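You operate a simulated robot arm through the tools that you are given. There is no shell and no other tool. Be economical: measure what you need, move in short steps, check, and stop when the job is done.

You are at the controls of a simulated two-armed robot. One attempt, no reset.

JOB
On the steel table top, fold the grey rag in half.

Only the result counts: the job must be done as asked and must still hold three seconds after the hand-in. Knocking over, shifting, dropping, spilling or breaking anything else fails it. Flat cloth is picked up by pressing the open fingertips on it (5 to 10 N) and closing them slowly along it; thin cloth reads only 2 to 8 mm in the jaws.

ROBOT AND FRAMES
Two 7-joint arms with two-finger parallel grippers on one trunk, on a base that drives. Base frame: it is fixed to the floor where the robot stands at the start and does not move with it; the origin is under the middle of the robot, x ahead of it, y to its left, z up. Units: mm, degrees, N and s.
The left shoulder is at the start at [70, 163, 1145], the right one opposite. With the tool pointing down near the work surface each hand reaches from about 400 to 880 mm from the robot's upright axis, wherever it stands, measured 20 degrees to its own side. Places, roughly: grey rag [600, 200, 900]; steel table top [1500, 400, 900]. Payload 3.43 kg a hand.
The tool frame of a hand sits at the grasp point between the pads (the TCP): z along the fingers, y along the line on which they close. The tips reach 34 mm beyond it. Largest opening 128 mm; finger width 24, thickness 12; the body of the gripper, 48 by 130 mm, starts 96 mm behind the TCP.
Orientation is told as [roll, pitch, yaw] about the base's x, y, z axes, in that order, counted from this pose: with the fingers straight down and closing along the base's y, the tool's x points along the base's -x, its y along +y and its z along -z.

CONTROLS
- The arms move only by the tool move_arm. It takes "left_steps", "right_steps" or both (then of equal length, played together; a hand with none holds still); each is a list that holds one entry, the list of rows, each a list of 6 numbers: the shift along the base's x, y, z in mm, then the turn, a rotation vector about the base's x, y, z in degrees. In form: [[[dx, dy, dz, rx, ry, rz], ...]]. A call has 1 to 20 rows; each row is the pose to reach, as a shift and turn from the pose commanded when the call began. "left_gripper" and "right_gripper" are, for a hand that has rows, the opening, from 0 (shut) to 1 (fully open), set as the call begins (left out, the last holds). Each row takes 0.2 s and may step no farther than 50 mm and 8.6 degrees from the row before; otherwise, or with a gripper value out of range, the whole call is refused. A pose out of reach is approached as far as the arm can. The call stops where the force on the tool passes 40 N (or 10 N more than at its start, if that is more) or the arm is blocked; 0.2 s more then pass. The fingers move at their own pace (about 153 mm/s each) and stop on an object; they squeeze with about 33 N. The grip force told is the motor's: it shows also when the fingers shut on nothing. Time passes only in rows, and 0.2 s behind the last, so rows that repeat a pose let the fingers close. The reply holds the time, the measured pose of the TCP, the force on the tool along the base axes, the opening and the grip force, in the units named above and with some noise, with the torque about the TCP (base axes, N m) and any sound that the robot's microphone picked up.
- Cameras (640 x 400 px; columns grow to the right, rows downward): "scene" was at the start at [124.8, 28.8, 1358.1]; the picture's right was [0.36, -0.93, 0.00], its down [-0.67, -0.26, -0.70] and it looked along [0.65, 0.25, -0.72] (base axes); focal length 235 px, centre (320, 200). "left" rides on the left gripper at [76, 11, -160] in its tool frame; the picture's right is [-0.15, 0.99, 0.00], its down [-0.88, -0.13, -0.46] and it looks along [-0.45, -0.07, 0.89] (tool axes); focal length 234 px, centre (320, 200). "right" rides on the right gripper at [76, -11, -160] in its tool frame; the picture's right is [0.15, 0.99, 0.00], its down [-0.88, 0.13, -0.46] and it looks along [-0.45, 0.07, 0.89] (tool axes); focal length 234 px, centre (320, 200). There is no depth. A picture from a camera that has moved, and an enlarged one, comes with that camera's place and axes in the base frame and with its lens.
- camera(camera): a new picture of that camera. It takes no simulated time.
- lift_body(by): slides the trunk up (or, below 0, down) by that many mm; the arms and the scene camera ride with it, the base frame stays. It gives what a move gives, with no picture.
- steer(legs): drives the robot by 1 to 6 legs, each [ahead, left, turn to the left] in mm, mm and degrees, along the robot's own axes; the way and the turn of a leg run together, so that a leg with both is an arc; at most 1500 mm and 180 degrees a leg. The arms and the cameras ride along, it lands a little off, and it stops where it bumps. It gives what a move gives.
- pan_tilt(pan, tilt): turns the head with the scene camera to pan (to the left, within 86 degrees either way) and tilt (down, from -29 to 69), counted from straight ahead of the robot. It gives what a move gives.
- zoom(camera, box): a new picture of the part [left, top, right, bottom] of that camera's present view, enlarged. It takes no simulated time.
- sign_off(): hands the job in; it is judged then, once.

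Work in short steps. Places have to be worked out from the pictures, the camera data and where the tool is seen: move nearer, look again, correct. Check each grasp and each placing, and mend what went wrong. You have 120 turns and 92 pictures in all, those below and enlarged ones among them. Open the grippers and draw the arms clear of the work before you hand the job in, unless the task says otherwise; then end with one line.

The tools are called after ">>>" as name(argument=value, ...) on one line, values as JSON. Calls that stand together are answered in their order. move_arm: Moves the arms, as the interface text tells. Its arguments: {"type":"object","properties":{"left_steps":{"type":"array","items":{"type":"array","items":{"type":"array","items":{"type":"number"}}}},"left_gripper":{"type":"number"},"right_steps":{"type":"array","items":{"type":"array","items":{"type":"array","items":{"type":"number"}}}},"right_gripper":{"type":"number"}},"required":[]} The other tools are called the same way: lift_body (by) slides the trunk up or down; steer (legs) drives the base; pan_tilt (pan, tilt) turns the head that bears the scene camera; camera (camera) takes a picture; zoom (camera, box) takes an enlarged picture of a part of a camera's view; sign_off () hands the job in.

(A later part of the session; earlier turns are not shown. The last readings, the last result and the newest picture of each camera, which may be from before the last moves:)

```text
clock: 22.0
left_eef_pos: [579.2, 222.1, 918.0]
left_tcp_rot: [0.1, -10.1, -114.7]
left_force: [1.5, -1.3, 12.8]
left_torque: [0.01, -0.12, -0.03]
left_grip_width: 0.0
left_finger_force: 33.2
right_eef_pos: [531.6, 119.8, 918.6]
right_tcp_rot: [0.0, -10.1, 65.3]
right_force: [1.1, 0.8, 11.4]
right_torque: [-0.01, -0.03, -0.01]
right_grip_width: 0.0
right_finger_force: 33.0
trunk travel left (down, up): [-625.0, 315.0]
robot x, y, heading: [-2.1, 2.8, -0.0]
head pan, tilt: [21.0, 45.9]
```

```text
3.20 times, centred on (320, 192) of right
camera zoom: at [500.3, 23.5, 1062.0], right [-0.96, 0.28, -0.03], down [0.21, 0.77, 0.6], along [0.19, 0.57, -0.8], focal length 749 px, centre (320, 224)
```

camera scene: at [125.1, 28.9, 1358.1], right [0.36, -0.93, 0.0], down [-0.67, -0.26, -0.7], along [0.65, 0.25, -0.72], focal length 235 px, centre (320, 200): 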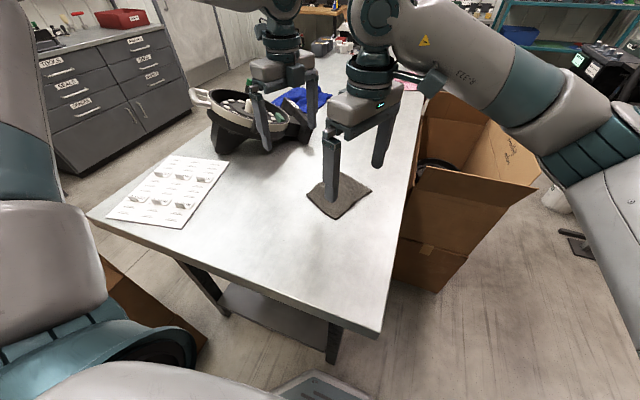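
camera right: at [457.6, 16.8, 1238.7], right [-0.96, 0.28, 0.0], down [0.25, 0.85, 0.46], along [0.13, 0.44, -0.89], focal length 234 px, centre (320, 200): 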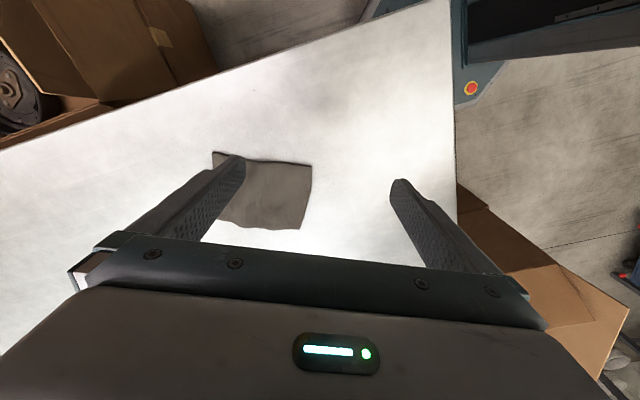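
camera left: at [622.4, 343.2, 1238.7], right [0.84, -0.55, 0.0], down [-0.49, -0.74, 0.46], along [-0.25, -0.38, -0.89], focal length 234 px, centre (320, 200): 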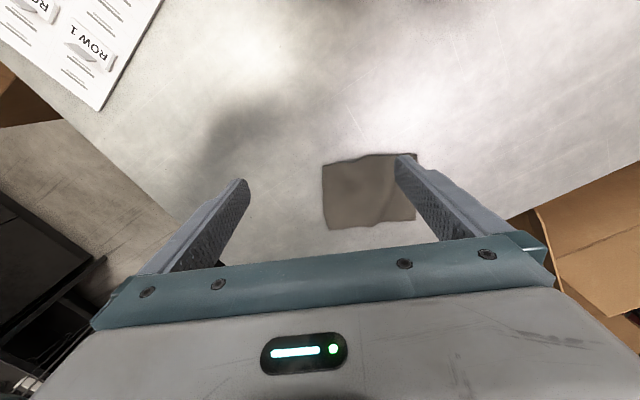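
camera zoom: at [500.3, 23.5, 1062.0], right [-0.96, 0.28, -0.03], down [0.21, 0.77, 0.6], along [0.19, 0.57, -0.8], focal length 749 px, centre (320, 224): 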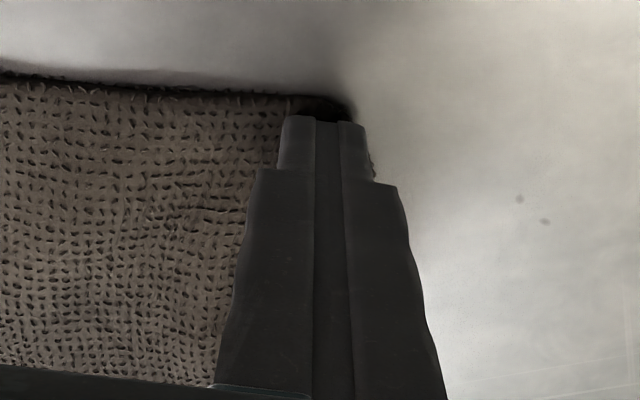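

It slipped again. The first recipe, a wider mouth with both tips well on the cloth, is the one that worked, so I'll lift, open to 36 mm and re-measure.

>>> move_arm(left_gripper=0.28, right_gripper=0.28, left_steps=[[[0, 0, 15, 0, 0, 0], [0, 0, 30, 0, 0, 0], [8.2, -3.8, 30, 0, 0, 0], [8.2, -3.8, 14, 0, 0, 0], [8.2, -3.8, 4, 0, 0, 0], [8.2, -3.8, 4, 0, 0, 0]]], right_steps=[[[0, 0, 15, 0, 0, 0], [0, 0, 30, 0, 0, 0], [8.2, -3.8, 30, 0, 0, 0], [8.2, -3.8, 14, 0, 0, 0], [8.2, -3.8, 4, 0, 0, 0], [8.2, -3.8, 4, 0, 0, 0]]])

>>> zoom(camera="left", box=[220, 130, 420, 255])

>>> zoom(camera="right", box=[220, 130, 420, 255])

```text
clock: 23.4
left_eef_pos: [588.8, 218.0, 920.4]
left_tcp_rot: [0.1, -10.0, -114.6]
left_force: [0.0, -1.0, 0.6]
left_torque: [-0.04, 0.01, -0.02]
left_grip_width: 35.9
left_finger_force: 0.0
right_eef_pos: [541.0, 115.4, 920.0]
right_tcp_rot: [0.1, -9.9, 65.4]
right_force: [-0.1, 0.2, 0.0]
right_torque: [0.01, 0.02, 0.01]
right_grip_width: 35.9
right_finger_force: 0.2
trunk travel left (down, up): [-625.0, 315.0]
robot x, y, heading: [1.7, -2.2, -0.2]
head pan, tilt: [21.0, 45.9]
```

```text
3.20 times, centred on (320, 192) of left
camera zoom: at [641.5, 306.5, 1064.6], right [0.84, -0.54, 0.03], down [-0.45, -0.66, 0.6], along [-0.31, -0.52, -0.8], focal length 749 px, centre (320, 224)
```

zoom: 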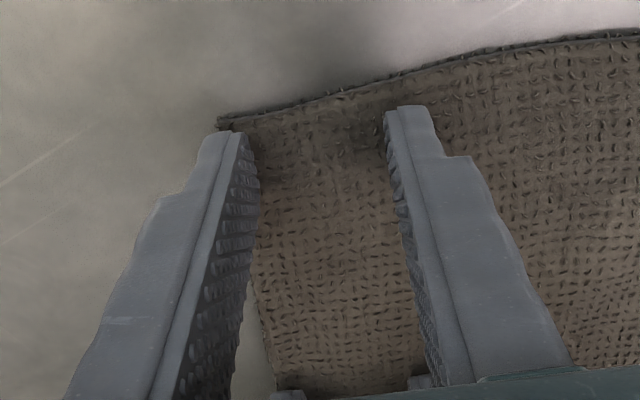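

```text
3.20 times, centred on (320, 192) of right
camera zoom: at [509.7, 20.5, 1065.1], right [-0.96, 0.28, -0.02], down [0.21, 0.77, 0.6], along [0.19, 0.57, -0.8], focal length 749 px, centre (320, 224)
```

zoom: 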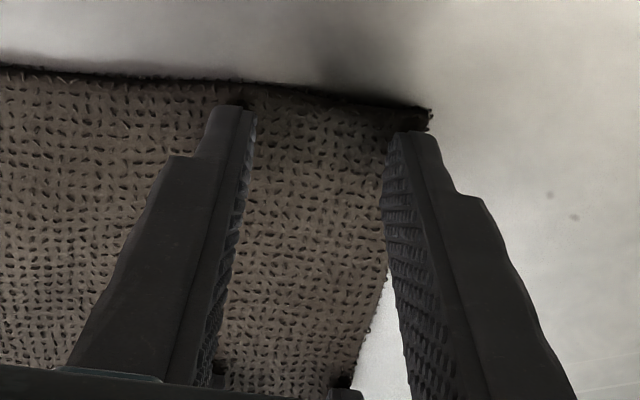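

This nearly matches the arrangement that worked. I'll shift the left hand 6 mm and the right 3 mm farther in, press, and close in the same increments.

>>> move_arm(left_steps=[[[5.4, -2.5, 0, 0, 0, 0], [5.4, -2.5, -2, 0, 0, 0], [5.4, -2.5, -4.4, 0, 0, 0], [5.4, -2.5, -4.4, 0, 0, 0]]], right_steps=[[[2.7, -1.3, 0, 0, 0, 0], [2.7, -1.3, -2, 0, 0, 0], [2.7, -1.3, -4.4, 0, 0, 0], [2.7, -1.3, -4.4, 0, 0, 0]]])

>>> move_arm(left_gripper=0.21, right_gripper=0.21, left_steps=[[[0, 0, 0, 0, 0, 0], [0, 0, 0, 0, 0, 0]]], right_steps=[[[0, 0, 0, 0, 0, 0], [0, 0, 0, 0, 0, 0]]])

>>> move_arm(left_gripper=0.16, right_gripper=0.16, left_steps=[[[0, 0, 0, 0, 0, 0], [0, 0, 0, 0, 0, 0]]], right_steps=[[[0, 0, 0, 0, 0, 0], [0, 0, 0, 0, 0, 0]]])

>>> move_arm(left_gripper=0.11, right_gripper=0.11, left_steps=[[[0, 0, 0, 0, 0, 0], [0, 0, 0, 0, 0, 0]]], right_steps=[[[0, 0, 0, 0, 0, 0], [0, 0, 0, 0, 0, 0]]])

>>> move_arm(left_gripper=0.06, right_gripper=0.06, left_steps=[[[0, 0, 0, 0, 0, 0], [0, 0, 0, 0, 0, 0]]], right_steps=[[[0, 0, 0, 0, 0, 0], [0, 0, 0, 0, 0, 0]]])

>>> move_arm(left_gripper=0.0, right_gripper=0.0, left_steps=[[[0, 0, 0, 0, 0, 0], [0, 0, 0, 0, 0, 0], [0, 0, 0, 0, 0, 0]]], right_steps=[[[0, 0, 0, 0, 0, 0], [0, 0, 0, 0, 0, 0], [0, 0, 0, 0, 0, 0]]])

>>> zoom(camera="left", box=[220, 130, 420, 255])

>>> zoom(camera="right", box=[220, 130, 420, 255])

```text
clock: 24.4
left_eef_pos: [594.4, 214.6, 916.7]
left_tcp_rot: [0.1, -10.0, -114.7]
left_force: [0.9, -0.4, 8.5]
left_torque: [0.02, -0.12, 0.02]
left_grip_width: 36.2
left_finger_force: 0.1
right_eef_pos: [544.7, 116.2, 918.5]
right_tcp_rot: [0.0, -10.1, 65.2]
right_force: [1.7, 0.7, 9.9]
right_torque: [-0.02, -0.11, 0.01]
right_grip_width: 36.0
right_finger_force: 0.3
trunk travel left (down, up): [-625.0, 315.0]
robot x, y, heading: [-2.9, -0.6, 0.0]
head pan, tilt: [21.0, 45.9]
```

```text
clock: 25.0
left_eef_pos: [592.9, 214.9, 917.0]
left_tcp_rot: [0.2, -10.0, -114.7]
left_force: [-0.7, -0.1, 9.6]
left_torque: [0.0, -0.1, 0.04]
left_grip_width: 26.5
left_finger_force: 0.0
right_eef_pos: [543.3, 115.8, 917.6]
right_tcp_rot: [0.0, -10.1, 65.3]
right_force: [0.3, 0.0, 11.9]
right_torque: [-0.04, -0.05, 0.0]
right_grip_width: 26.2
right_finger_force: 0.0
trunk travel left (down, up): [-625.0, 315.0]
robot x, y, heading: [-1.5, -3.3, -0.0]
head pan, tilt: [21.0, 45.9]
```

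```text
clock: 25.6
left_eef_pos: [593.0, 215.3, 918.8]
left_tcp_rot: [0.2, -10.0, -114.7]
left_force: [-1.3, 0.8, 8.9]
left_torque: [0.03, -0.12, -0.02]
left_grip_width: 19.9
left_finger_force: 0.1
right_eef_pos: [543.4, 116.2, 917.7]
right_tcp_rot: [0.0, -10.1, 65.3]
right_force: [0.4, 0.6, 11.8]
right_torque: [-0.06, -0.04, 0.02]
right_grip_width: 19.6
right_finger_force: 0.1
trunk travel left (down, up): [-625.0, 315.0]
robot x, y, heading: [-1.4, 1.1, 0.1]
head pan, tilt: [21.0, 45.9]
```

```text
clock: 26.2
left_eef_pos: [593.0, 214.6, 917.9]
left_tcp_rot: [0.1, -10.1, -114.7]
left_force: [-1.0, 0.1, 8.9]
left_torque: [0.01, -0.05, 0.0]
left_grip_width: 13.0
left_finger_force: 0.1
right_eef_pos: [542.5, 114.9, 918.2]
right_tcp_rot: [-0.1, -10.0, 65.2]
right_force: [-0.3, -0.3, 13.1]
right_torque: [-0.07, -0.03, 0.0]
right_grip_width: 12.7
right_finger_force: 0.0
trunk travel left (down, up): [-625.0, 315.0]
robot x, y, heading: [0.0, 3.6, 0.2]
head pan, tilt: [21.0, 45.9]
```

```text
clock: 26.8
left_eef_pos: [592.9, 214.2, 917.7]
left_tcp_rot: [0.1, -9.9, -114.7]
left_force: [0.0, 0.1, 9.2]
left_torque: [0.0, -0.06, -0.01]
left_grip_width: 7.9
left_finger_force: 0.1
right_eef_pos: [543.0, 115.2, 917.2]
right_tcp_rot: [-0.1, -10.1, 65.2]
right_force: [0.3, 0.2, 14.5]
right_torque: [-0.07, -0.01, -0.03]
right_grip_width: 7.4
right_finger_force: 0.1
trunk travel left (down, up): [-625.0, 315.0]
robot x, y, heading: [0.7, 0.3, 0.1]
head pan, tilt: [21.0, 45.9]
```

```text
clock: 27.6
left_eef_pos: [593.8, 215.5, 917.7]
left_tcp_rot: [0.1, -10.0, -114.8]
left_force: [1.5, -0.7, 8.8]
left_torque: [-0.02, -0.12, 0.02]
left_grip_width: 4.1
left_finger_force: 32.7
right_eef_pos: [542.6, 114.0, 917.3]
right_tcp_rot: [0.0, -10.1, 65.4]
right_force: [0.0, 0.0, 14.4]
right_torque: [-0.11, -0.01, -0.01]
right_grip_width: 4.3
right_finger_force: 33.4
trunk travel left (down, up): [-625.0, 315.0]
robot x, y, heading: [1.7, -2.1, -0.1]
head pan, tilt: [21.0, 45.9]
```

```text
3.20 times, centred on (320, 192) of left
camera zoom: at [645.4, 303.3, 1061.9], right [0.84, -0.54, 0.03], down [-0.45, -0.66, 0.6], along [-0.31, -0.52, -0.8], focal length 749 px, centre (320, 224)
```

zoom: 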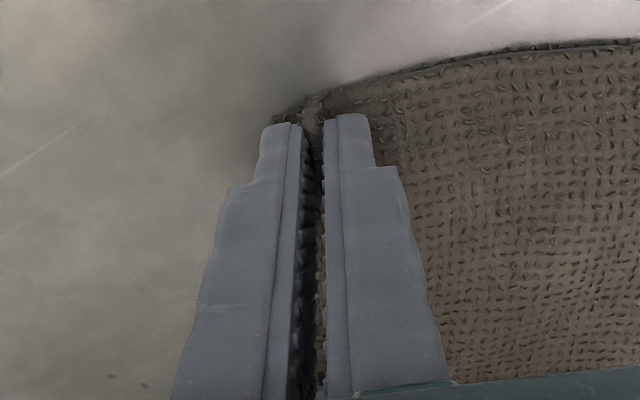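

```text
3.20 times, centred on (320, 192) of right
camera zoom: at [510.8, 18.6, 1061.7], right [-0.96, 0.28, -0.03], down [0.21, 0.77, 0.6], along [0.19, 0.57, -0.8], focal length 749 px, centre (320, 224)
```

zoom: 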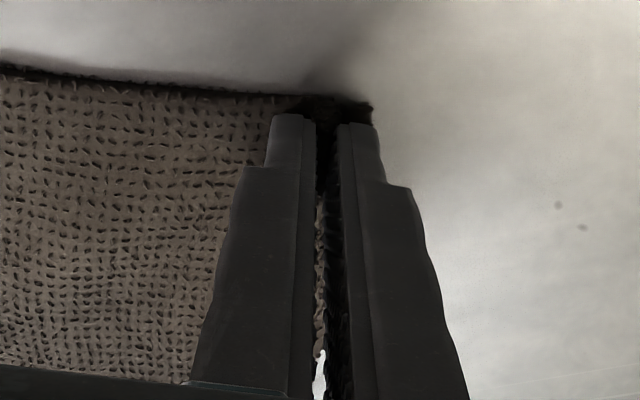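

Both hands hold the folded edge (about 4 mm, with little flap). I'll check the whole scene, especially where the far edge is.

>>> zoom(camera="scene", box=[290, 130, 410, 225])

>>> camera(camera="left")

>>> camera(camera="right")

```text
4.21 times, centred on (350, 178) of scene
camera zoom: at [122.6, 28.0, 1358.4], right [0.36, -0.93, 0.0], down [-0.67, -0.26, -0.7], along [0.65, 0.25, -0.72], focal length 991 px, centre (194, 295)
```

zoom: 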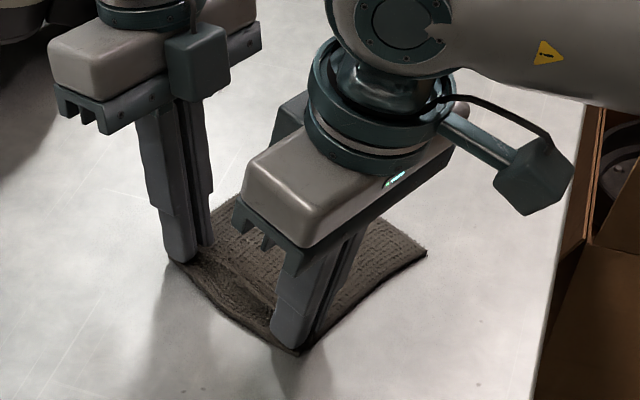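

```text
55 pictures are left
camera left: at [645.4, 303.3, 1061.9], right [0.84, -0.54, 0.03], down [-0.45, -0.66, 0.6], along [-0.31, -0.52, -0.8], focal length 234 px, centre (320, 200)
```

left: 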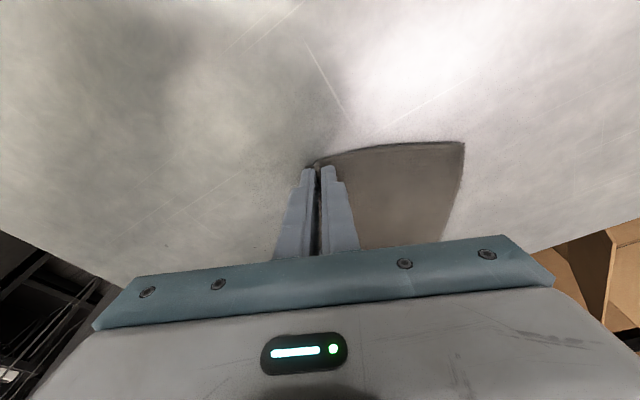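

```text
54 pictures are left
camera right: at [510.8, 18.6, 1061.7], right [-0.96, 0.28, -0.03], down [0.21, 0.77, 0.6], along [0.19, 0.57, -0.8], focal length 234 px, centre (320, 200)
```

right: 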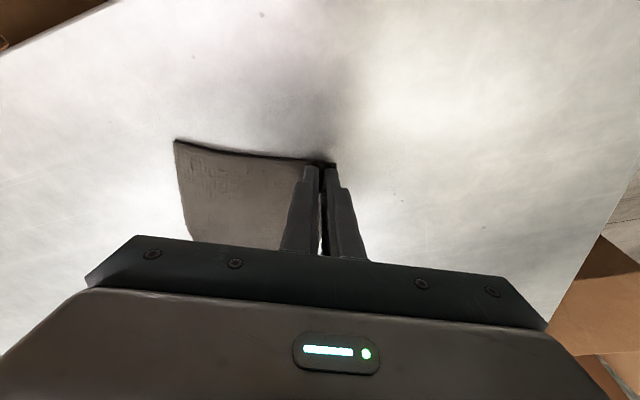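

The far corners are at D≈(706,173) and C≈(650,56), and the grip lines lie about 120 mm from that edge. I'll fold along an arc about the mid-line, leaning the hands forward as I go, and do the first 60% now.

>>> move_arm(left_steps=[[[2, -1, 6, 1, 2.2, 0], [4.5, -2.1, 12.8, 2.1, 4.5, 0], [8.5, -4, 18.5, 3.1, 6.8, 0], [12.5, -5.8, 24.2, 4.2, 9.1, 0], [18, -8.3, 28.7, 5.2, 11.3, 0], [23.6, -10.9, 33.2, 6.3, 13.6, 0], [30.2, -13.9, 36, 7.3, 15.9, 0], [36.8, -16.9, 38.9, 8.4, 18.2, 0], [44, -20.2, 40, 9.4, 20.4, 0], [51, -23.5, 40.9, 10.5, 22.7, 0], [58, -26.8, 40, 11.5, 25, 0], [65.1, -30, 38.8, 12.5, 27.2, 0], [65.1, -30, 38.8, 12.5, 27.2, 0]]], right_steps=[[[2, -1, 6, 1, 2.2, 0], [4.5, -2.1, 12.8, 2.1, 4.5, 0], [8.5, -4, 18.5, 3.1, 6.8, 0], [12.5, -5.8, 24.2, 4.2, 9.1, 0], [18, -8.3, 28.7, 5.2, 11.3, 0], [23.6, -10.9, 33.2, 6.3, 13.6, 0], [30.2, -13.9, 36, 7.3, 15.9, 0], [36.8, -16.9, 38.9, 8.4, 18.2, 0], [44, -20.2, 40, 9.4, 20.4, 0], [51, -23.5, 40.9, 10.5, 22.7, 0], [58, -26.8, 40, 11.5, 25, 0], [65.1, -30, 38.8, 12.5, 27.2, 0], [65.1, -30, 38.8, 12.5, 27.2, 0]]])

>>> zoom(camera="scene", box=[290, 120, 420, 225])

>>> camera(camera="left")

>>> camera(camera="right")

```text
clock: 29.2
left_eef_pos: [587.1, 225.0, 966.6]
left_tcp_rot: [-17.3, -10.3, -111.7]
left_force: [0.4, -16.6, -2.7]
left_torque: [-0.44, -0.08, 0.36]
left_grip_width: 4.0
left_finger_force: 32.9
left hand out of reach, approached as far as the arm can: row 4, 5, 6, 7, 8
right_eef_pos: [571.3, 109.2, 955.0]
right_tcp_rot: [18.3, -10.4, 62.6]
right_force: [-1.1, 15.3, 2.1]
right_torque: [0.51, -0.01, 0.05]
right_grip_width: 4.1
right_finger_force: 33.1
trunk travel left (down, up): [-625.0, 315.0]
robot x, y, heading: [6.5, -1.5, -0.2]
head pan, tilt: [21.0, 45.9]
stopped in row 8 (right hand): the force on the tool passed its limit (the readings are from after the stop); the commanded pose is now the measured one
```

```text
3.81 times, centred on (355, 172) of scene
camera zoom: at [124.8, 28.7, 1358.1], right [0.36, -0.93, 0.0], down [-0.67, -0.26, -0.7], along [0.65, 0.25, -0.72], focal length 896 px, centre (187, 305)
```

zoom: 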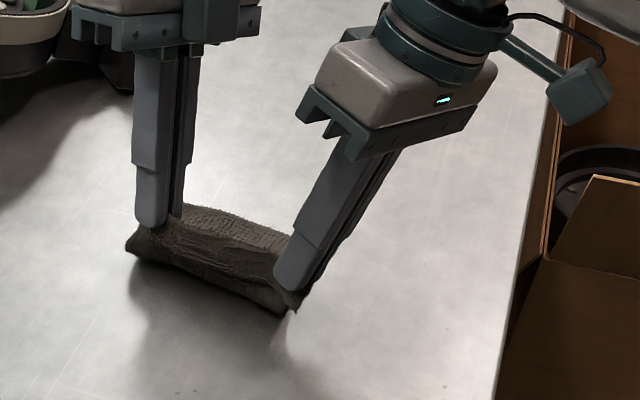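

```text
52 pictures are left
camera left: at [678.5, 297.8, 1100.4], right [0.8, -0.53, -0.26], down [-0.28, -0.73, 0.62], along [-0.52, -0.43, -0.74], focal length 234 px, centre (320, 200)
```

left: 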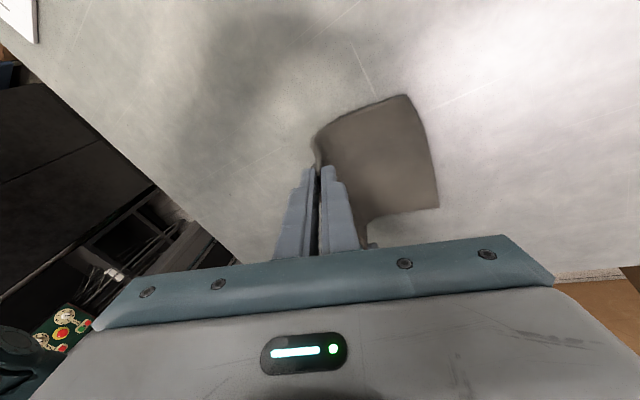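

```text
51 pictures are left
camera right: at [579.9, -7.7, 1087.8], right [-0.93, 0.26, 0.28], down [0.38, 0.68, 0.62], along [-0.03, 0.68, -0.73], focal length 234 px, centre (320, 200)
```

right: 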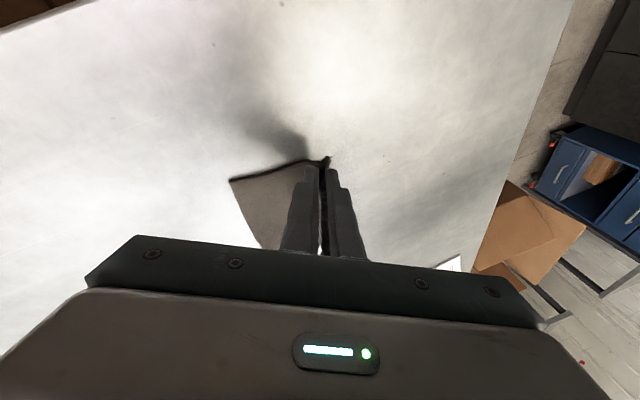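

The left wrist can't lean that far, and the cloth got pulled between the hands (16 N). I'll undo the lean, bring both hands back in line above the fold path with fingers vertical, and carry on from there.

>>> move_arm(left_steps=[[[5.6, -3.8, -1.4, -1.2, -2.65, 0], [11.1, -7.5, -2.9, -2.4, -5.3, 0], [16.7, -11.2, -4.3, -3.65, -7.95, 0], [22.3, -15, -5.7, -4.9, -10.6, 0], [27.8, -18.8, -7.2, -6.1, -13.2, 0], [33.4, -22.5, -8.6, -7.3, -15.9, 0], [33.4, -22.5, -8.6, -7.3, -15.9, 0]]], right_steps=[[[-0.2, -1.1, 0.5, -1.3, -2.75, 0], [-0.4, -2.2, 1, -2.5, -5.5, 0], [-0.5, -3.4, 1.5, -3.8, -8.3, 0], [-0.7, -4.5, 2, -5.1, -11, 0], [-0.8, -5.6, 2.5, -6.3, -13.8, 0], [-1, -6.7, 3, -7.6, -16.5, 0], [-1, -6.7, 3, -7.6, -16.5, 0]]])

>>> zoom(camera="scene", box=[290, 120, 420, 225])

```text
clock: 30.9
left_eef_pos: [621.4, 206.5, 958.2]
left_tcp_rot: [0.4, -10.4, -114.9]
left_force: [-0.6, -1.6, -0.3]
left_torque: [-0.04, 0.1, -0.03]
left_grip_width: 4.0
left_finger_force: 33.5
right_eef_pos: [571.7, 100.2, 957.9]
right_tcp_rot: [-0.3, -10.6, 65.7]
right_force: [0.8, 1.2, 0.0]
right_torque: [0.07, 0.07, -0.03]
right_grip_width: 3.7
right_finger_force: 33.5
trunk travel left (down, up): [-625.0, 315.0]
robot x, y, heading: [-1.5, 0.2, -0.2]
head pan, tilt: [21.0, 45.9]
```

```text
3.81 times, centred on (355, 172) of scene
camera zoom: at [125.2, 28.5, 1358.1], right [0.36, -0.93, 0.0], down [-0.67, -0.26, -0.7], along [0.65, 0.25, -0.72], focal length 896 px, centre (187, 305)
```

zoom: 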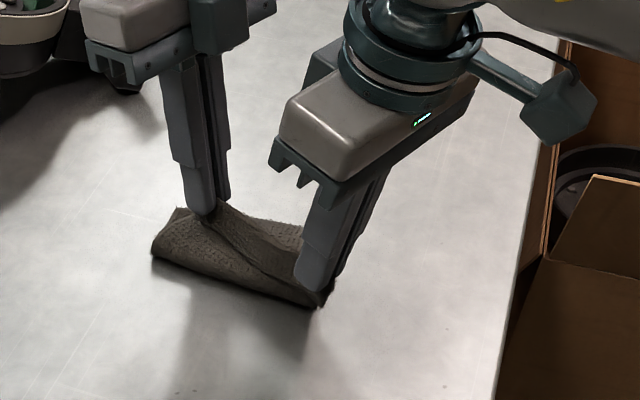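

The hands are aligned again and the tension is gone. I'll check where the far edge lies now.

>>> camera(camera="left")

>>> camera(camera="right")

```text
49 pictures are left
camera left: at [673.8, 294.8, 1101.1], right [0.84, -0.55, 0.03], down [-0.45, -0.65, 0.61], along [-0.31, -0.52, -0.79], focal length 234 px, centre (320, 200)
```

left: 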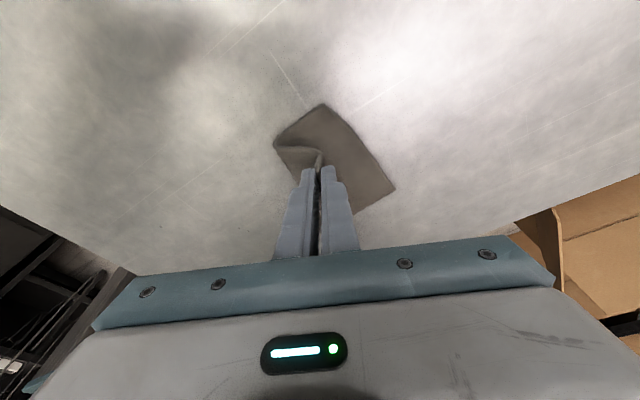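

```text
48 pictures are left
camera right: at [539.8, 1.8, 1100.5], right [-0.96, 0.28, -0.03], down [0.2, 0.77, 0.61], along [0.19, 0.58, -0.79], focal length 234 px, centre (320, 200)
```

right: 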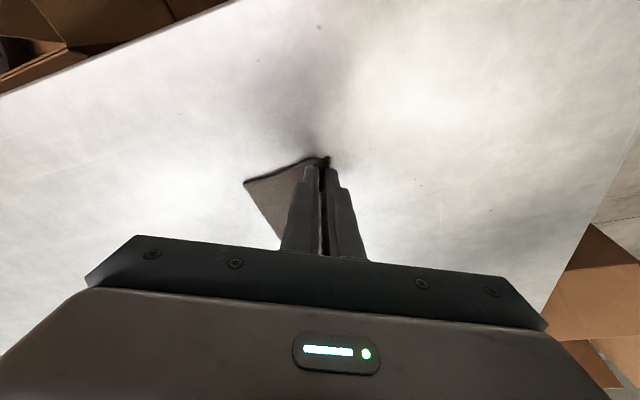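

The rag got dragged and turned, with D≈(651,241) and C≈(668,117). Instead I'll lift it fully so it hangs square from both hands. Then I'll lay its lower half down moving away from the robot and fold the held edge back over, which needs no wrist lean.

>>> move_arm(left_steps=[[[0, 0, 15, 0, 0, 0], [0, 0, 30, 0, 0, 0], [-5, 2.5, 45, 0, 0, 0], [-10, 5, 60, 0, 0, 0], [-17, 8, 75, 0, 0, 0], [-25, 12, 90, 0, 0, 0], [-33, 15.5, 105, 0, 0, 0], [-41, 19, 115, 0, 0, 0], [-41, 19, 115, 0, 0, 0], [-41, 19, 115, 0, 0, 0]]], right_steps=[[[0, 0, 15, 0, 0, 0], [0, 0, 30, 0, 0, 0], [-5, 2.5, 45, 0, 0, 0], [-10, 5, 60, 0, 0, 0], [-17, 8, 75, 0, 0, 0], [-25, 12, 90, 0, 0, 0], [-33, 15.5, 105, 0, 0, 0], [-41, 19, 115, 0, 0, 0], [-41, 19, 115, 0, 0, 0], [-41, 19, 115, 0, 0, 0]]])

>>> zoom(camera="scene", box=[260, 90, 420, 240])

>>> camera(camera="left")

>>> camera(camera="right")

```text
clock: 33.0
left_eef_pos: [580.0, 224.3, 1073.2]
left_tcp_rot: [0.5, -10.6, -114.8]
left_force: [0.4, -1.0, 0.7]
left_torque: [-0.01, 0.04, 0.02]
left_grip_width: 4.0
left_finger_force: 33.2
right_eef_pos: [530.1, 118.9, 1072.3]
right_tcp_rot: [-0.3, -10.4, 65.8]
right_force: [0.4, 1.0, 0.7]
right_torque: [0.06, 0.05, 0.0]
right_grip_width: 3.9
right_finger_force: 32.9
trunk travel left (down, up): [-625.0, 315.0]
robot x, y, heading: [3.6, -2.2, -0.1]
head pan, tilt: [21.0, 45.9]
```

```text
2.67 times, centred on (340, 165) of scene
camera zoom: at [124.6, 28.8, 1358.2], right [0.36, -0.93, 0.0], down [-0.67, -0.26, -0.7], along [0.65, 0.25, -0.72], focal length 627 px, centre (267, 293)
```

zoom: 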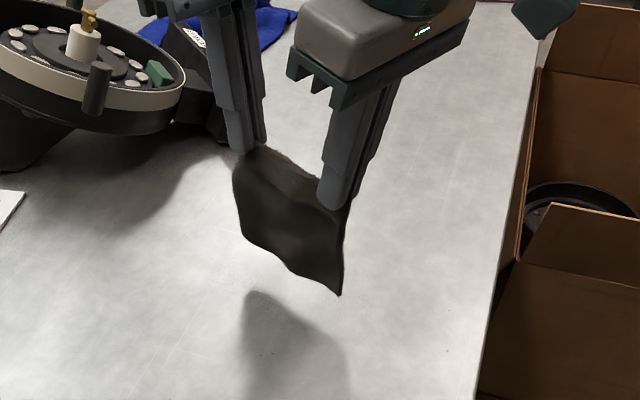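

```text
46 pictures are left
camera left: at [631.7, 314.1, 1216.5], right [0.84, -0.55, 0.03], down [-0.45, -0.65, 0.61], along [-0.31, -0.52, -0.79], focal length 234 px, centre (320, 200)
```

left: 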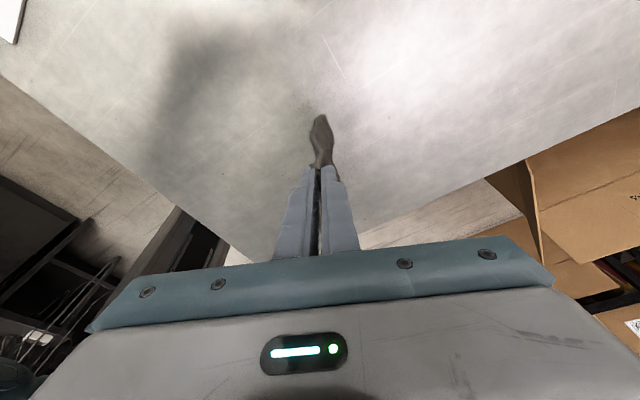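

```text
45 pictures are left
camera right: at [498.4, 21.4, 1216.1], right [-0.96, 0.28, -0.03], down [0.2, 0.77, 0.61], along [0.19, 0.58, -0.79], focal length 234 px, centre (320, 200)
```

right: 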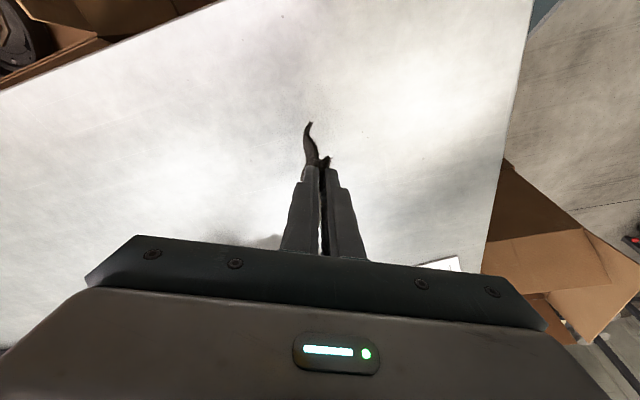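

The cloth hangs squarely between the hands, its lower edge about 40 mm above the table. I'll lower it and lay the bottom half down while moving away from the robot.

>>> move_arm(left_steps=[[[0, 0, -12, 0, 0, 0], [0, 0, -27, 0, 0, 0], [0, 0, -40, 0, 0, 0], [5.4, -2.5, -48, 0, 0, 0], [12.7, -5.9, -56, 0, 0, 0], [20, -9.2, -63, 0, 0, 0], [27.2, -12.5, -70, 0, 0, 0], [34.5, -15.9, -77, 0, 0, 0], [41.8, -19.2, -84, 0, 0, 0], [49, -22.6, -91, 0, 0, 0], [56.3, -25.9, -98, 0, 0, 0], [63.6, -29.3, -106, 0, 0, 0], [63.6, -29.3, -106, 0, 0, 0]]], right_steps=[[[0, 0, -12, 0, 0, 0], [0, 0, -27, 0, 0, 0], [0, 0, -40, 0, 0, 0], [5.4, -2.5, -48, 0, 0, 0], [12.7, -5.9, -56, 0, 0, 0], [20, -9.2, -63, 0, 0, 0], [27.2, -12.5, -70, 0, 0, 0], [34.5, -15.9, -77, 0, 0, 0], [41.8, -19.2, -84, 0, 0, 0], [49, -22.6, -91, 0, 0, 0], [56.3, -25.9, -98, 0, 0, 0], [63.6, -29.3, -106, 0, 0, 0], [63.6, -29.3, -106, 0, 0, 0]]])

>>> zoom(camera="scene", box=[280, 110, 420, 230])

>>> camera(camera="left")

>>> camera(camera="right")

```text
clock: 35.9
left_eef_pos: [644.1, 194.7, 967.5]
left_tcp_rot: [0.6, -10.4, -114.9]
left_force: [-0.2, -0.4, 0.7]
left_torque: [0.0, 0.09, 0.0]
left_grip_width: 3.8
left_finger_force: 32.9
right_eef_pos: [594.4, 88.9, 967.7]
right_tcp_rot: [-0.3, -10.4, 65.9]
right_force: [0.3, 0.7, -0.4]
right_torque: [0.09, 0.02, 0.03]
right_grip_width: 3.9
right_finger_force: 32.3
trunk travel left (down, up): [-625.0, 315.0]
robot x, y, heading: [0.1, 1.6, -0.1]
head pan, tilt: [21.0, 45.9]
```

```text
3.33 times, centred on (350, 170) of scene
camera zoom: at [124.3, 28.8, 1358.2], right [0.36, -0.93, 0.0], down [-0.67, -0.26, -0.7], along [0.65, 0.25, -0.72], focal length 784 px, centre (220, 300)
```

zoom: 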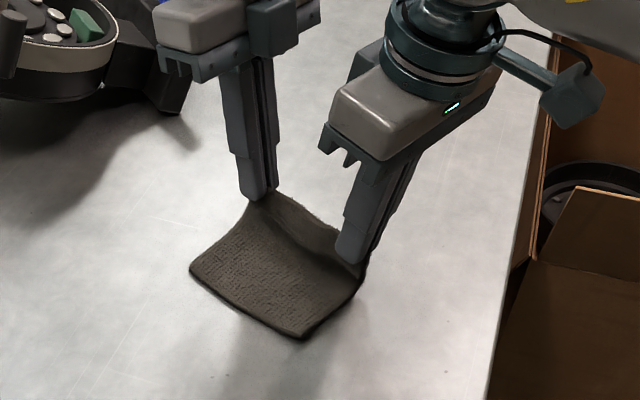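

```text
43 pictures are left
camera left: at [695.4, 284.6, 1110.5], right [0.84, -0.55, 0.03], down [-0.45, -0.65, 0.61], along [-0.31, -0.52, -0.79], focal length 234 px, centre (320, 200)
```

left: 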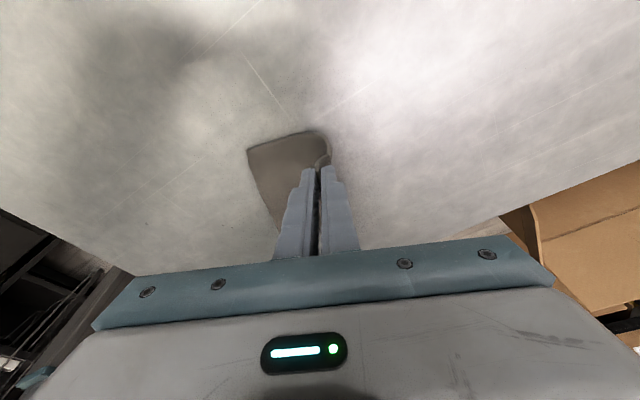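

```text
42 pictures are left
camera right: at [562.1, -8.0, 1110.5], right [-0.96, 0.28, -0.03], down [0.2, 0.77, 0.61], along [0.19, 0.58, -0.79], focal length 234 px, centre (320, 200)
```

right: 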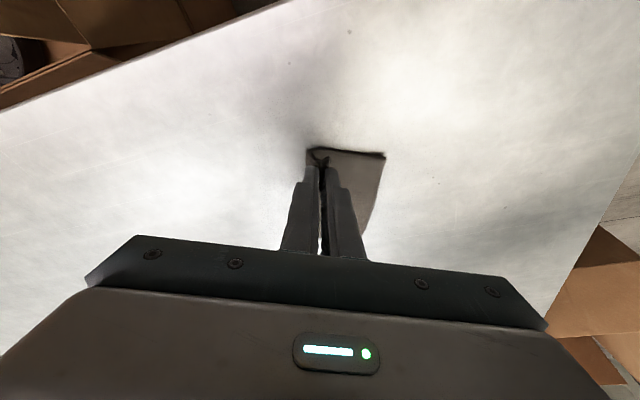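

The lower half lies flat and square, with its near edge D≈(579,233) and C≈(535,116). Next I bring the held edge back over it and lower it, left 45 mm and right 36 mm to match that edge.

>>> move_arm(left_steps=[[[0, 0, -5, 0, 0, 0], [-3.6, 1.7, -10, 0, 0, 0], [-9.1, 4.2, -16, 0, 0, 0], [-15.4, 7.1, -21, 0, 0, 0], [-21.8, 10, -26, 0, 0, 0], [-28.1, 13, -31, 0, 0, 0], [-34.5, 15.9, -35, 0, 0, 0], [-40.9, 18.8, -39, 0, 0, 0], [-40.9, 18.8, -39, 0, 0, 0]]], right_steps=[[[0, 0, -5, 0, 0, 0], [-2.9, 1.3, -10, 0, 0, 0], [-7.3, 3.3, -16, 0, 0, 0], [-12.3, 5.7, -21, 0, 0, 0], [-17.4, 8, -26, 0, 0, 0], [-22.5, 10.4, -31, 0, 0, 0], [-27.6, 12.7, -35, 0, 0, 0], [-32.7, 15, -39, 0, 0, 0], [-32.7, 15, -39, 0, 0, 0]]])

>>> zoom(camera="scene", box=[280, 110, 420, 230])

>>> zoom(camera="left", box=[220, 100, 420, 225])

>>> zoom(camera="right", box=[220, 100, 420, 225])

```text
clock: 37.9
left_eef_pos: [603.6, 213.1, 927.9]
left_tcp_rot: [0.5, -10.6, -114.9]
left_force: [-0.2, -0.8, 0.6]
left_torque: [0.01, 0.12, 0.01]
left_grip_width: 3.9
left_finger_force: 33.1
right_eef_pos: [561.4, 104.3, 927.5]
right_tcp_rot: [-0.2, -10.5, 65.9]
right_force: [0.7, 0.7, 2.0]
right_torque: [0.08, 0.07, -0.03]
right_grip_width: 3.8
right_finger_force: 33.2
trunk travel left (down, up): [-625.0, 315.0]
robot x, y, heading: [1.4, -0.5, 0.0]
head pan, tilt: [21.0, 45.9]
```

```text
3.33 times, centred on (350, 170) of scene
camera zoom: at [124.9, 28.6, 1358.2], right [0.36, -0.93, 0.0], down [-0.67, -0.26, -0.7], along [0.65, 0.25, -0.72], focal length 784 px, centre (220, 300)
```

zoom: 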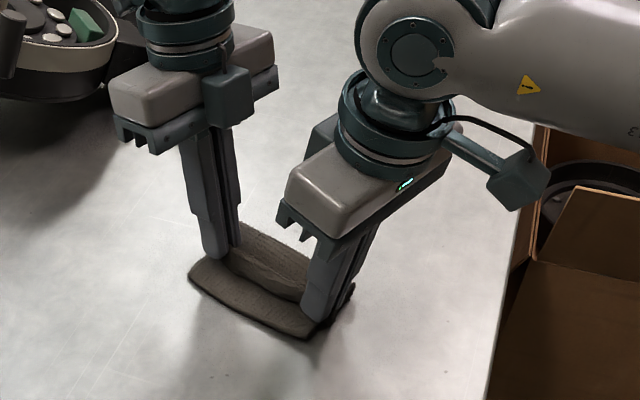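

```text
3.20 times, centred on (320, 162) of left
camera zoom: at [654.9, 303.0, 1071.4], right [0.84, -0.55, 0.03], down [-0.45, -0.65, 0.61], along [-0.31, -0.52, -0.79], focal length 749 px, centre (320, 320)
```

zoom: 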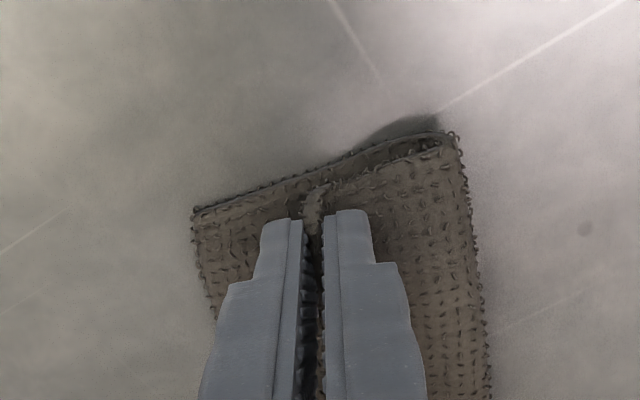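

```text
3.20 times, centred on (320, 162) of right
camera zoom: at [529.2, 7.2, 1070.9], right [-0.96, 0.28, -0.03], down [0.2, 0.77, 0.61], along [0.19, 0.58, -0.79], focal length 749 px, centre (320, 320)
```

zoom: 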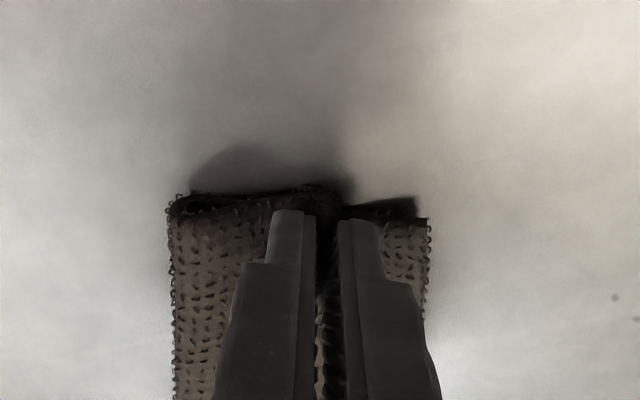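

The top layer lies over the bottom with edges aligned, about 30 mm from the grips on the left and 26 mm on the right, which should match once the pinch pops flat. I'll nudge the right 3 mm away, lower slightly, release and lift straight up.

>>> move_arm(left_steps=[[[0, 0, -1.5, 0, 0, 0], [0, 0, -3, 0, 0, 0], [0, 0, -3, 0, 0, 0]]], right_steps=[[[2.7, -1.3, -1.5, 0, 0, 0], [2.7, -1.3, -3, 0, 0, 0], [2.7, -1.3, -3, 0, 0, 0]]])

>>> move_arm(left_gripper=0.25, right_gripper=0.25, left_steps=[[[0, 0, 0, 0, 0, 0], [0, 0, 0, 0, 0, 0], [0, 0, 6, 0, 0, 0], [0, 0, 20, 0, 0, 0], [0, 0, 45, 0, 0, 0], [0, 0, 80, 0, 0, 0], [0, 0, 80, 0, 0, 0]]], right_steps=[[[0, 0, 0, 0, 0, 0], [0, 0, 0, 0, 0, 0], [0, 0, 6, 0, 0, 0], [0, 0, 20, 0, 0, 0], [0, 0, 45, 0, 0, 0], [0, 0, 80, 0, 0, 0], [0, 0, 80, 0, 0, 0]]])

>>> zoom(camera="scene", box=[280, 110, 420, 230])

>>> zoom(camera="left", box=[220, 90, 420, 215])

>>> zoom(camera="right", box=[220, 90, 420, 215])

```text
clock: 38.6
left_eef_pos: [601.8, 214.6, 925.7]
left_tcp_rot: [0.5, -10.5, -114.9]
left_force: [0.0, -0.6, 1.7]
left_torque: [-0.04, 0.08, 0.0]
left_grip_width: 3.9
left_finger_force: 32.8
right_eef_pos: [564.3, 103.2, 924.9]
right_tcp_rot: [-0.3, -10.5, 65.9]
right_force: [-1.1, 1.3, 3.4]
right_torque: [0.1, 0.02, 0.03]
right_grip_width: 3.8
right_finger_force: 33.2
trunk travel left (down, up): [-625.0, 315.0]
robot x, y, heading: [1.8, 1.4, -0.1]
head pan, tilt: [21.0, 45.9]
```

```text
clock: 40.2
left_eef_pos: [602.6, 213.3, 1005.6]
left_tcp_rot: [0.4, -10.5, -114.8]
left_force: [-0.4, 0.1, -0.3]
left_torque: [-0.03, 0.05, -0.01]
left_grip_width: 32.1
left_finger_force: 0.1
right_eef_pos: [564.6, 105.8, 1006.0]
right_tcp_rot: [-0.2, -10.4, 65.9]
right_force: [-0.4, 0.2, -0.5]
right_torque: [0.02, 0.03, -0.02]
right_grip_width: 32.0
right_finger_force: 0.0
trunk travel left (down, up): [-625.0, 315.0]
robot x, y, heading: [-1.6, 2.3, -0.2]
head pan, tilt: [21.0, 45.9]
```

```text
3.33 times, centred on (350, 170) of scene
camera zoom: at [126.0, 28.8, 1358.0], right [0.36, -0.93, 0.0], down [-0.67, -0.26, -0.7], along [0.65, 0.25, -0.72], focal length 784 px, centre (220, 300)
```

zoom: 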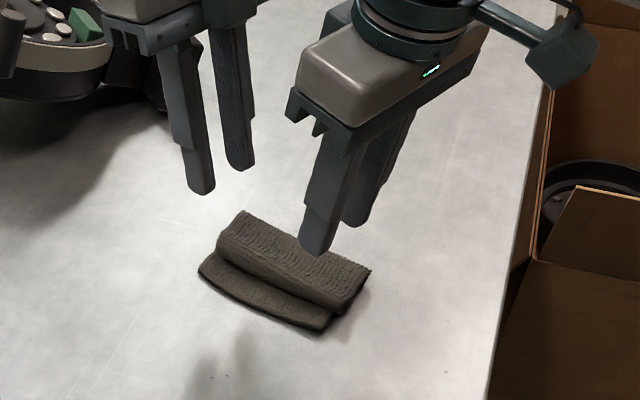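

```text
3.20 times, centred on (320, 152) of left
camera zoom: at [655.4, 303.8, 1147.8], right [0.84, -0.55, 0.03], down [-0.45, -0.65, 0.61], along [-0.31, -0.52, -0.79], focal length 749 px, centre (320, 352)
```

zoom: 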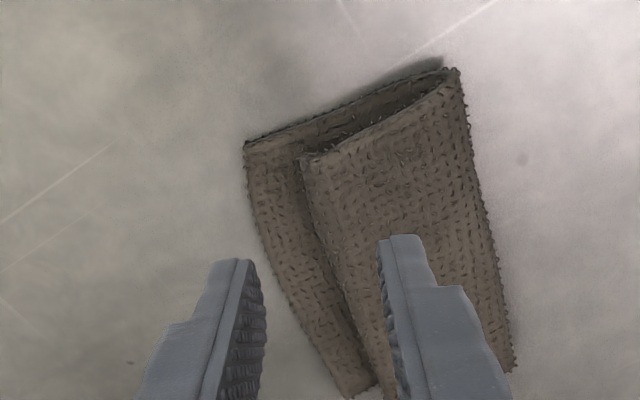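

```text
3.20 times, centred on (320, 152) of right
camera zoom: at [533.3, 6.8, 1148.1], right [-0.96, 0.28, -0.03], down [0.2, 0.77, 0.61], along [0.19, 0.58, -0.79], focal length 749 px, centre (320, 352)
```

zoom: 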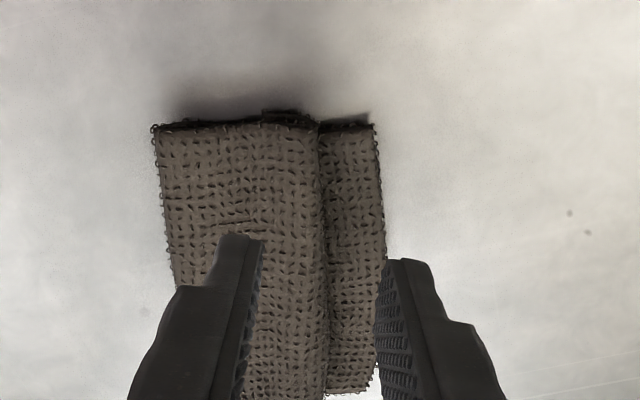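

The rag is folded, but the top layer's near edge looks tucked under by about 20 mm. I'll move the hands up and away for a clear look.

>>> move_arm(left_steps=[[[10, 25, 30, 0, 0, 0], [20, 50, 60, 0, 0, 0], [20, 50, 60, 0, 0, 0]]], right_steps=[[[-10, -25, 30, 0, 0, 0], [-20, -50, 60, 0, 0, 0], [-20, -50, 60, 0, 0, 0]]])

>>> zoom(camera="left", box=[260, 90, 388, 170])

>>> zoom(camera="right", box=[250, 90, 378, 170])

>>> zoom(camera="scene", box=[315, 165, 371, 215])

```text
clock: 41.0
left_eef_pos: [624.7, 264.4, 1065.2]
left_tcp_rot: [0.4, -10.5, -114.9]
left_force: [0.1, -0.3, 0.3]
left_torque: [0.01, -0.01, -0.01]
left_grip_width: 32.1
left_finger_force: 0.1
right_eef_pos: [545.8, 54.7, 1064.7]
right_tcp_rot: [-0.1, -10.4, 65.8]
right_force: [0.4, -0.4, -0.4]
right_torque: [-0.01, 0.02, -0.01]
right_grip_width: 32.1
right_finger_force: 0.0
trunk travel left (down, up): [-625.0, 315.0]
robot x, y, heading: [0.5, 0.1, 0.1]
head pan, tilt: [21.0, 45.9]
```

```text
5.00 times, centred on (324, 130) of left
camera zoom: at [676.0, 353.8, 1207.6], right [0.84, -0.55, 0.03], down [-0.45, -0.65, 0.61], along [-0.31, -0.52, -0.79], focal length 1171 px, centre (300, 550)
```

zoom: 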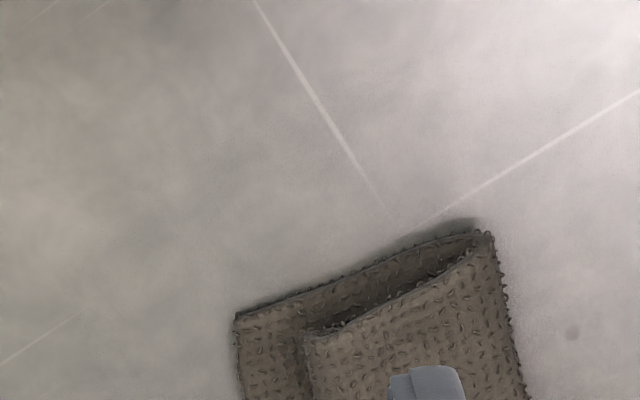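

```text
5.00 times, centred on (314, 130) of right
camera zoom: at [513.6, -43.3, 1208.2], right [-0.96, 0.27, -0.03], down [0.2, 0.77, 0.61], along [0.19, 0.58, -0.79], focal length 1171 px, centre (350, 550)
```

zoom: 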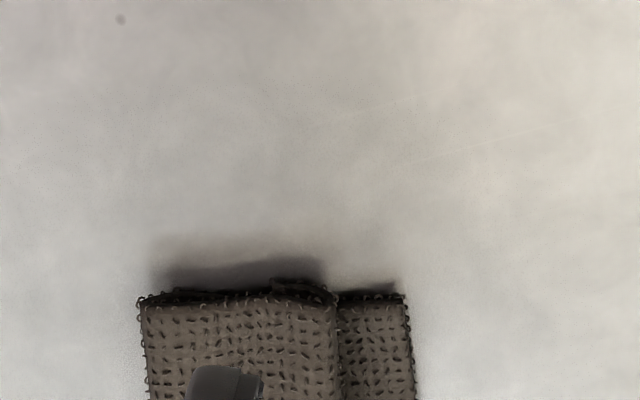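

```text
8.00 times, centred on (343, 190) of scene
camera zoom: at [125.6, 29.1, 1358.0], right [0.36, -0.93, 0.0], down [-0.67, -0.26, -0.7], along [0.65, 0.25, -0.72], focal length 1882 px, centre (136, 280)
```

zoom: 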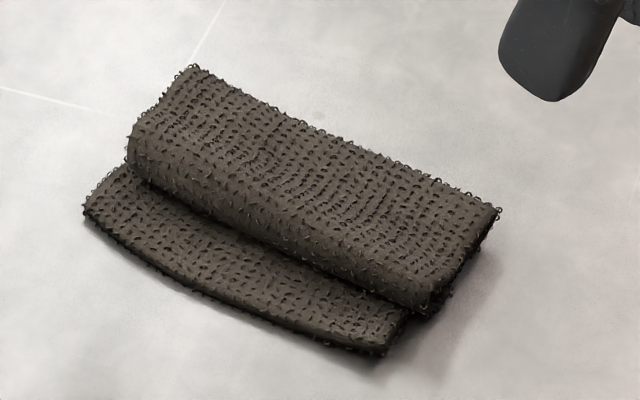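

The rag has about 17 mm of its top edge tucked under; it trailed because I lowered while moving toward the edge. I'll re-pinch the top layer near that rolled edge, lift so the tuck springs open, and lay it from the other side. First I hover there with the jaws turned 10° to match the rag.

>>> move_arm(left_gripper=0.28, right_gripper=0.28, left_steps=[[[0.5, -16, 0, 0, 0, 5], [1, -32, -25, 0, 0, 10], [1.5, -50, -60, 0, 0, 10], [2, -64, -95, 0, 0, 10], [2, -64, -115, 0, 0, 10], [2, -64, -115, 0, 0, 10]]], right_steps=[[[13, 10, 0, 0, 0, 5], [26, 21, -25, 0, 0, 10], [40, 32, -60, 0, 0, 10], [52.5, 41.5, -95, 0, 0, 10], [52.5, 41.5, -115, 0, 0, 10], [52.5, 41.5, -115, 0, 0, 10]]])

>>> zoom(camera="left", box=[220, 110, 420, 235])

>>> zoom(camera="right", box=[220, 110, 420, 235])

```text
clock: 42.5
left_eef_pos: [624.8, 199.4, 950.6]
left_tcp_rot: [0.5, -10.3, -105.0]
left_force: [-0.2, 0.0, 0.6]
left_torque: [-0.01, -0.01, -0.01]
left_grip_width: 35.8
left_finger_force: 0.0
right_eef_pos: [577.2, 80.4, 1022.7]
right_tcp_rot: [-0.3, -10.5, 75.8]
right_force: [-0.4, -0.6, -0.6]
right_torque: [0.01, -0.03, 0.01]
right_grip_width: 35.8
right_finger_force: 0.0
right hand out of reach, approached as far as the arm can: row 3, 4, 5, 6
trunk travel left (down, up): [-625.0, 315.0]
robot x, y, heading: [0.0, -1.0, -0.3]
head pan, tilt: [21.0, 45.9]
```

```text
3.20 times, centred on (320, 172) of left
camera zoom: at [660.4, 296.8, 1093.3], right [0.92, -0.39, 0.03], down [-0.33, -0.72, 0.61], along [-0.21, -0.57, -0.79], focal length 749 px, centre (320, 288)
```

zoom: 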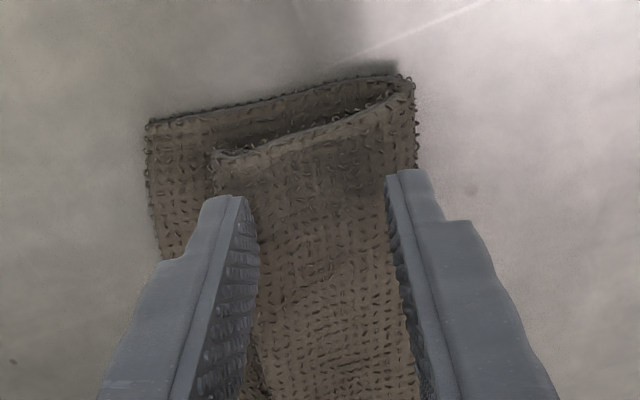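

```text
3.20 times, centred on (320, 172) of right
camera zoom: at [562.4, -22.2, 1165.4], right [-0.99, 0.1, -0.03], down [0.06, 0.79, 0.61], along [0.09, 0.6, -0.79], focal length 749 px, centre (320, 288)
```

zoom: 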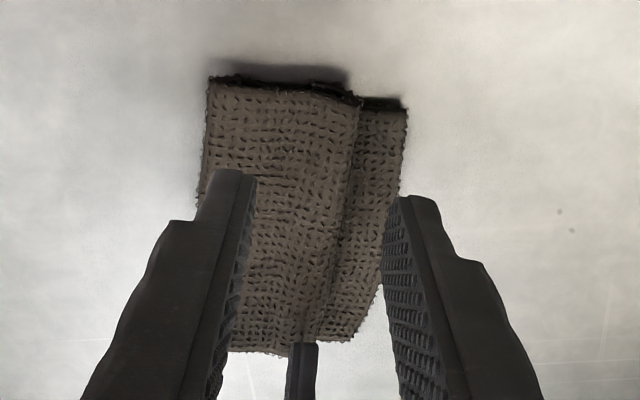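

The right wrist can't hold that yaw down there, so I'll turn it back 10° and see where it ends up.

>>> move_arm(right_steps=[[[0, 0, 0, 0, 0, -5], [0, 0, 0, 0, 0, -10], [0, 0, 0, 0, 0, -10]]])

```text
clock: 43.2
left_eef_pos: [624.6, 199.5, 949.1]
left_tcp_rot: [0.4, -10.6, -104.9]
left_force: [-0.2, 1.0, 0.0]
left_torque: [0.01, -0.03, 0.01]
left_grip_width: 35.7
left_finger_force: 0.1
right_eef_pos: [577.5, 80.0, 1020.8]
right_tcp_rot: [-0.4, -10.5, 65.6]
right_force: [1.1, -0.2, 0.4]
right_torque: [-0.05, -0.02, 0.04]
right_grip_width: 35.7
right_finger_force: 0.1
trunk travel left (down, up): [-625.0, 315.0]
robot x, y, heading: [0.1, -1.0, -0.2]
head pan, tilt: [21.0, 45.9]
```

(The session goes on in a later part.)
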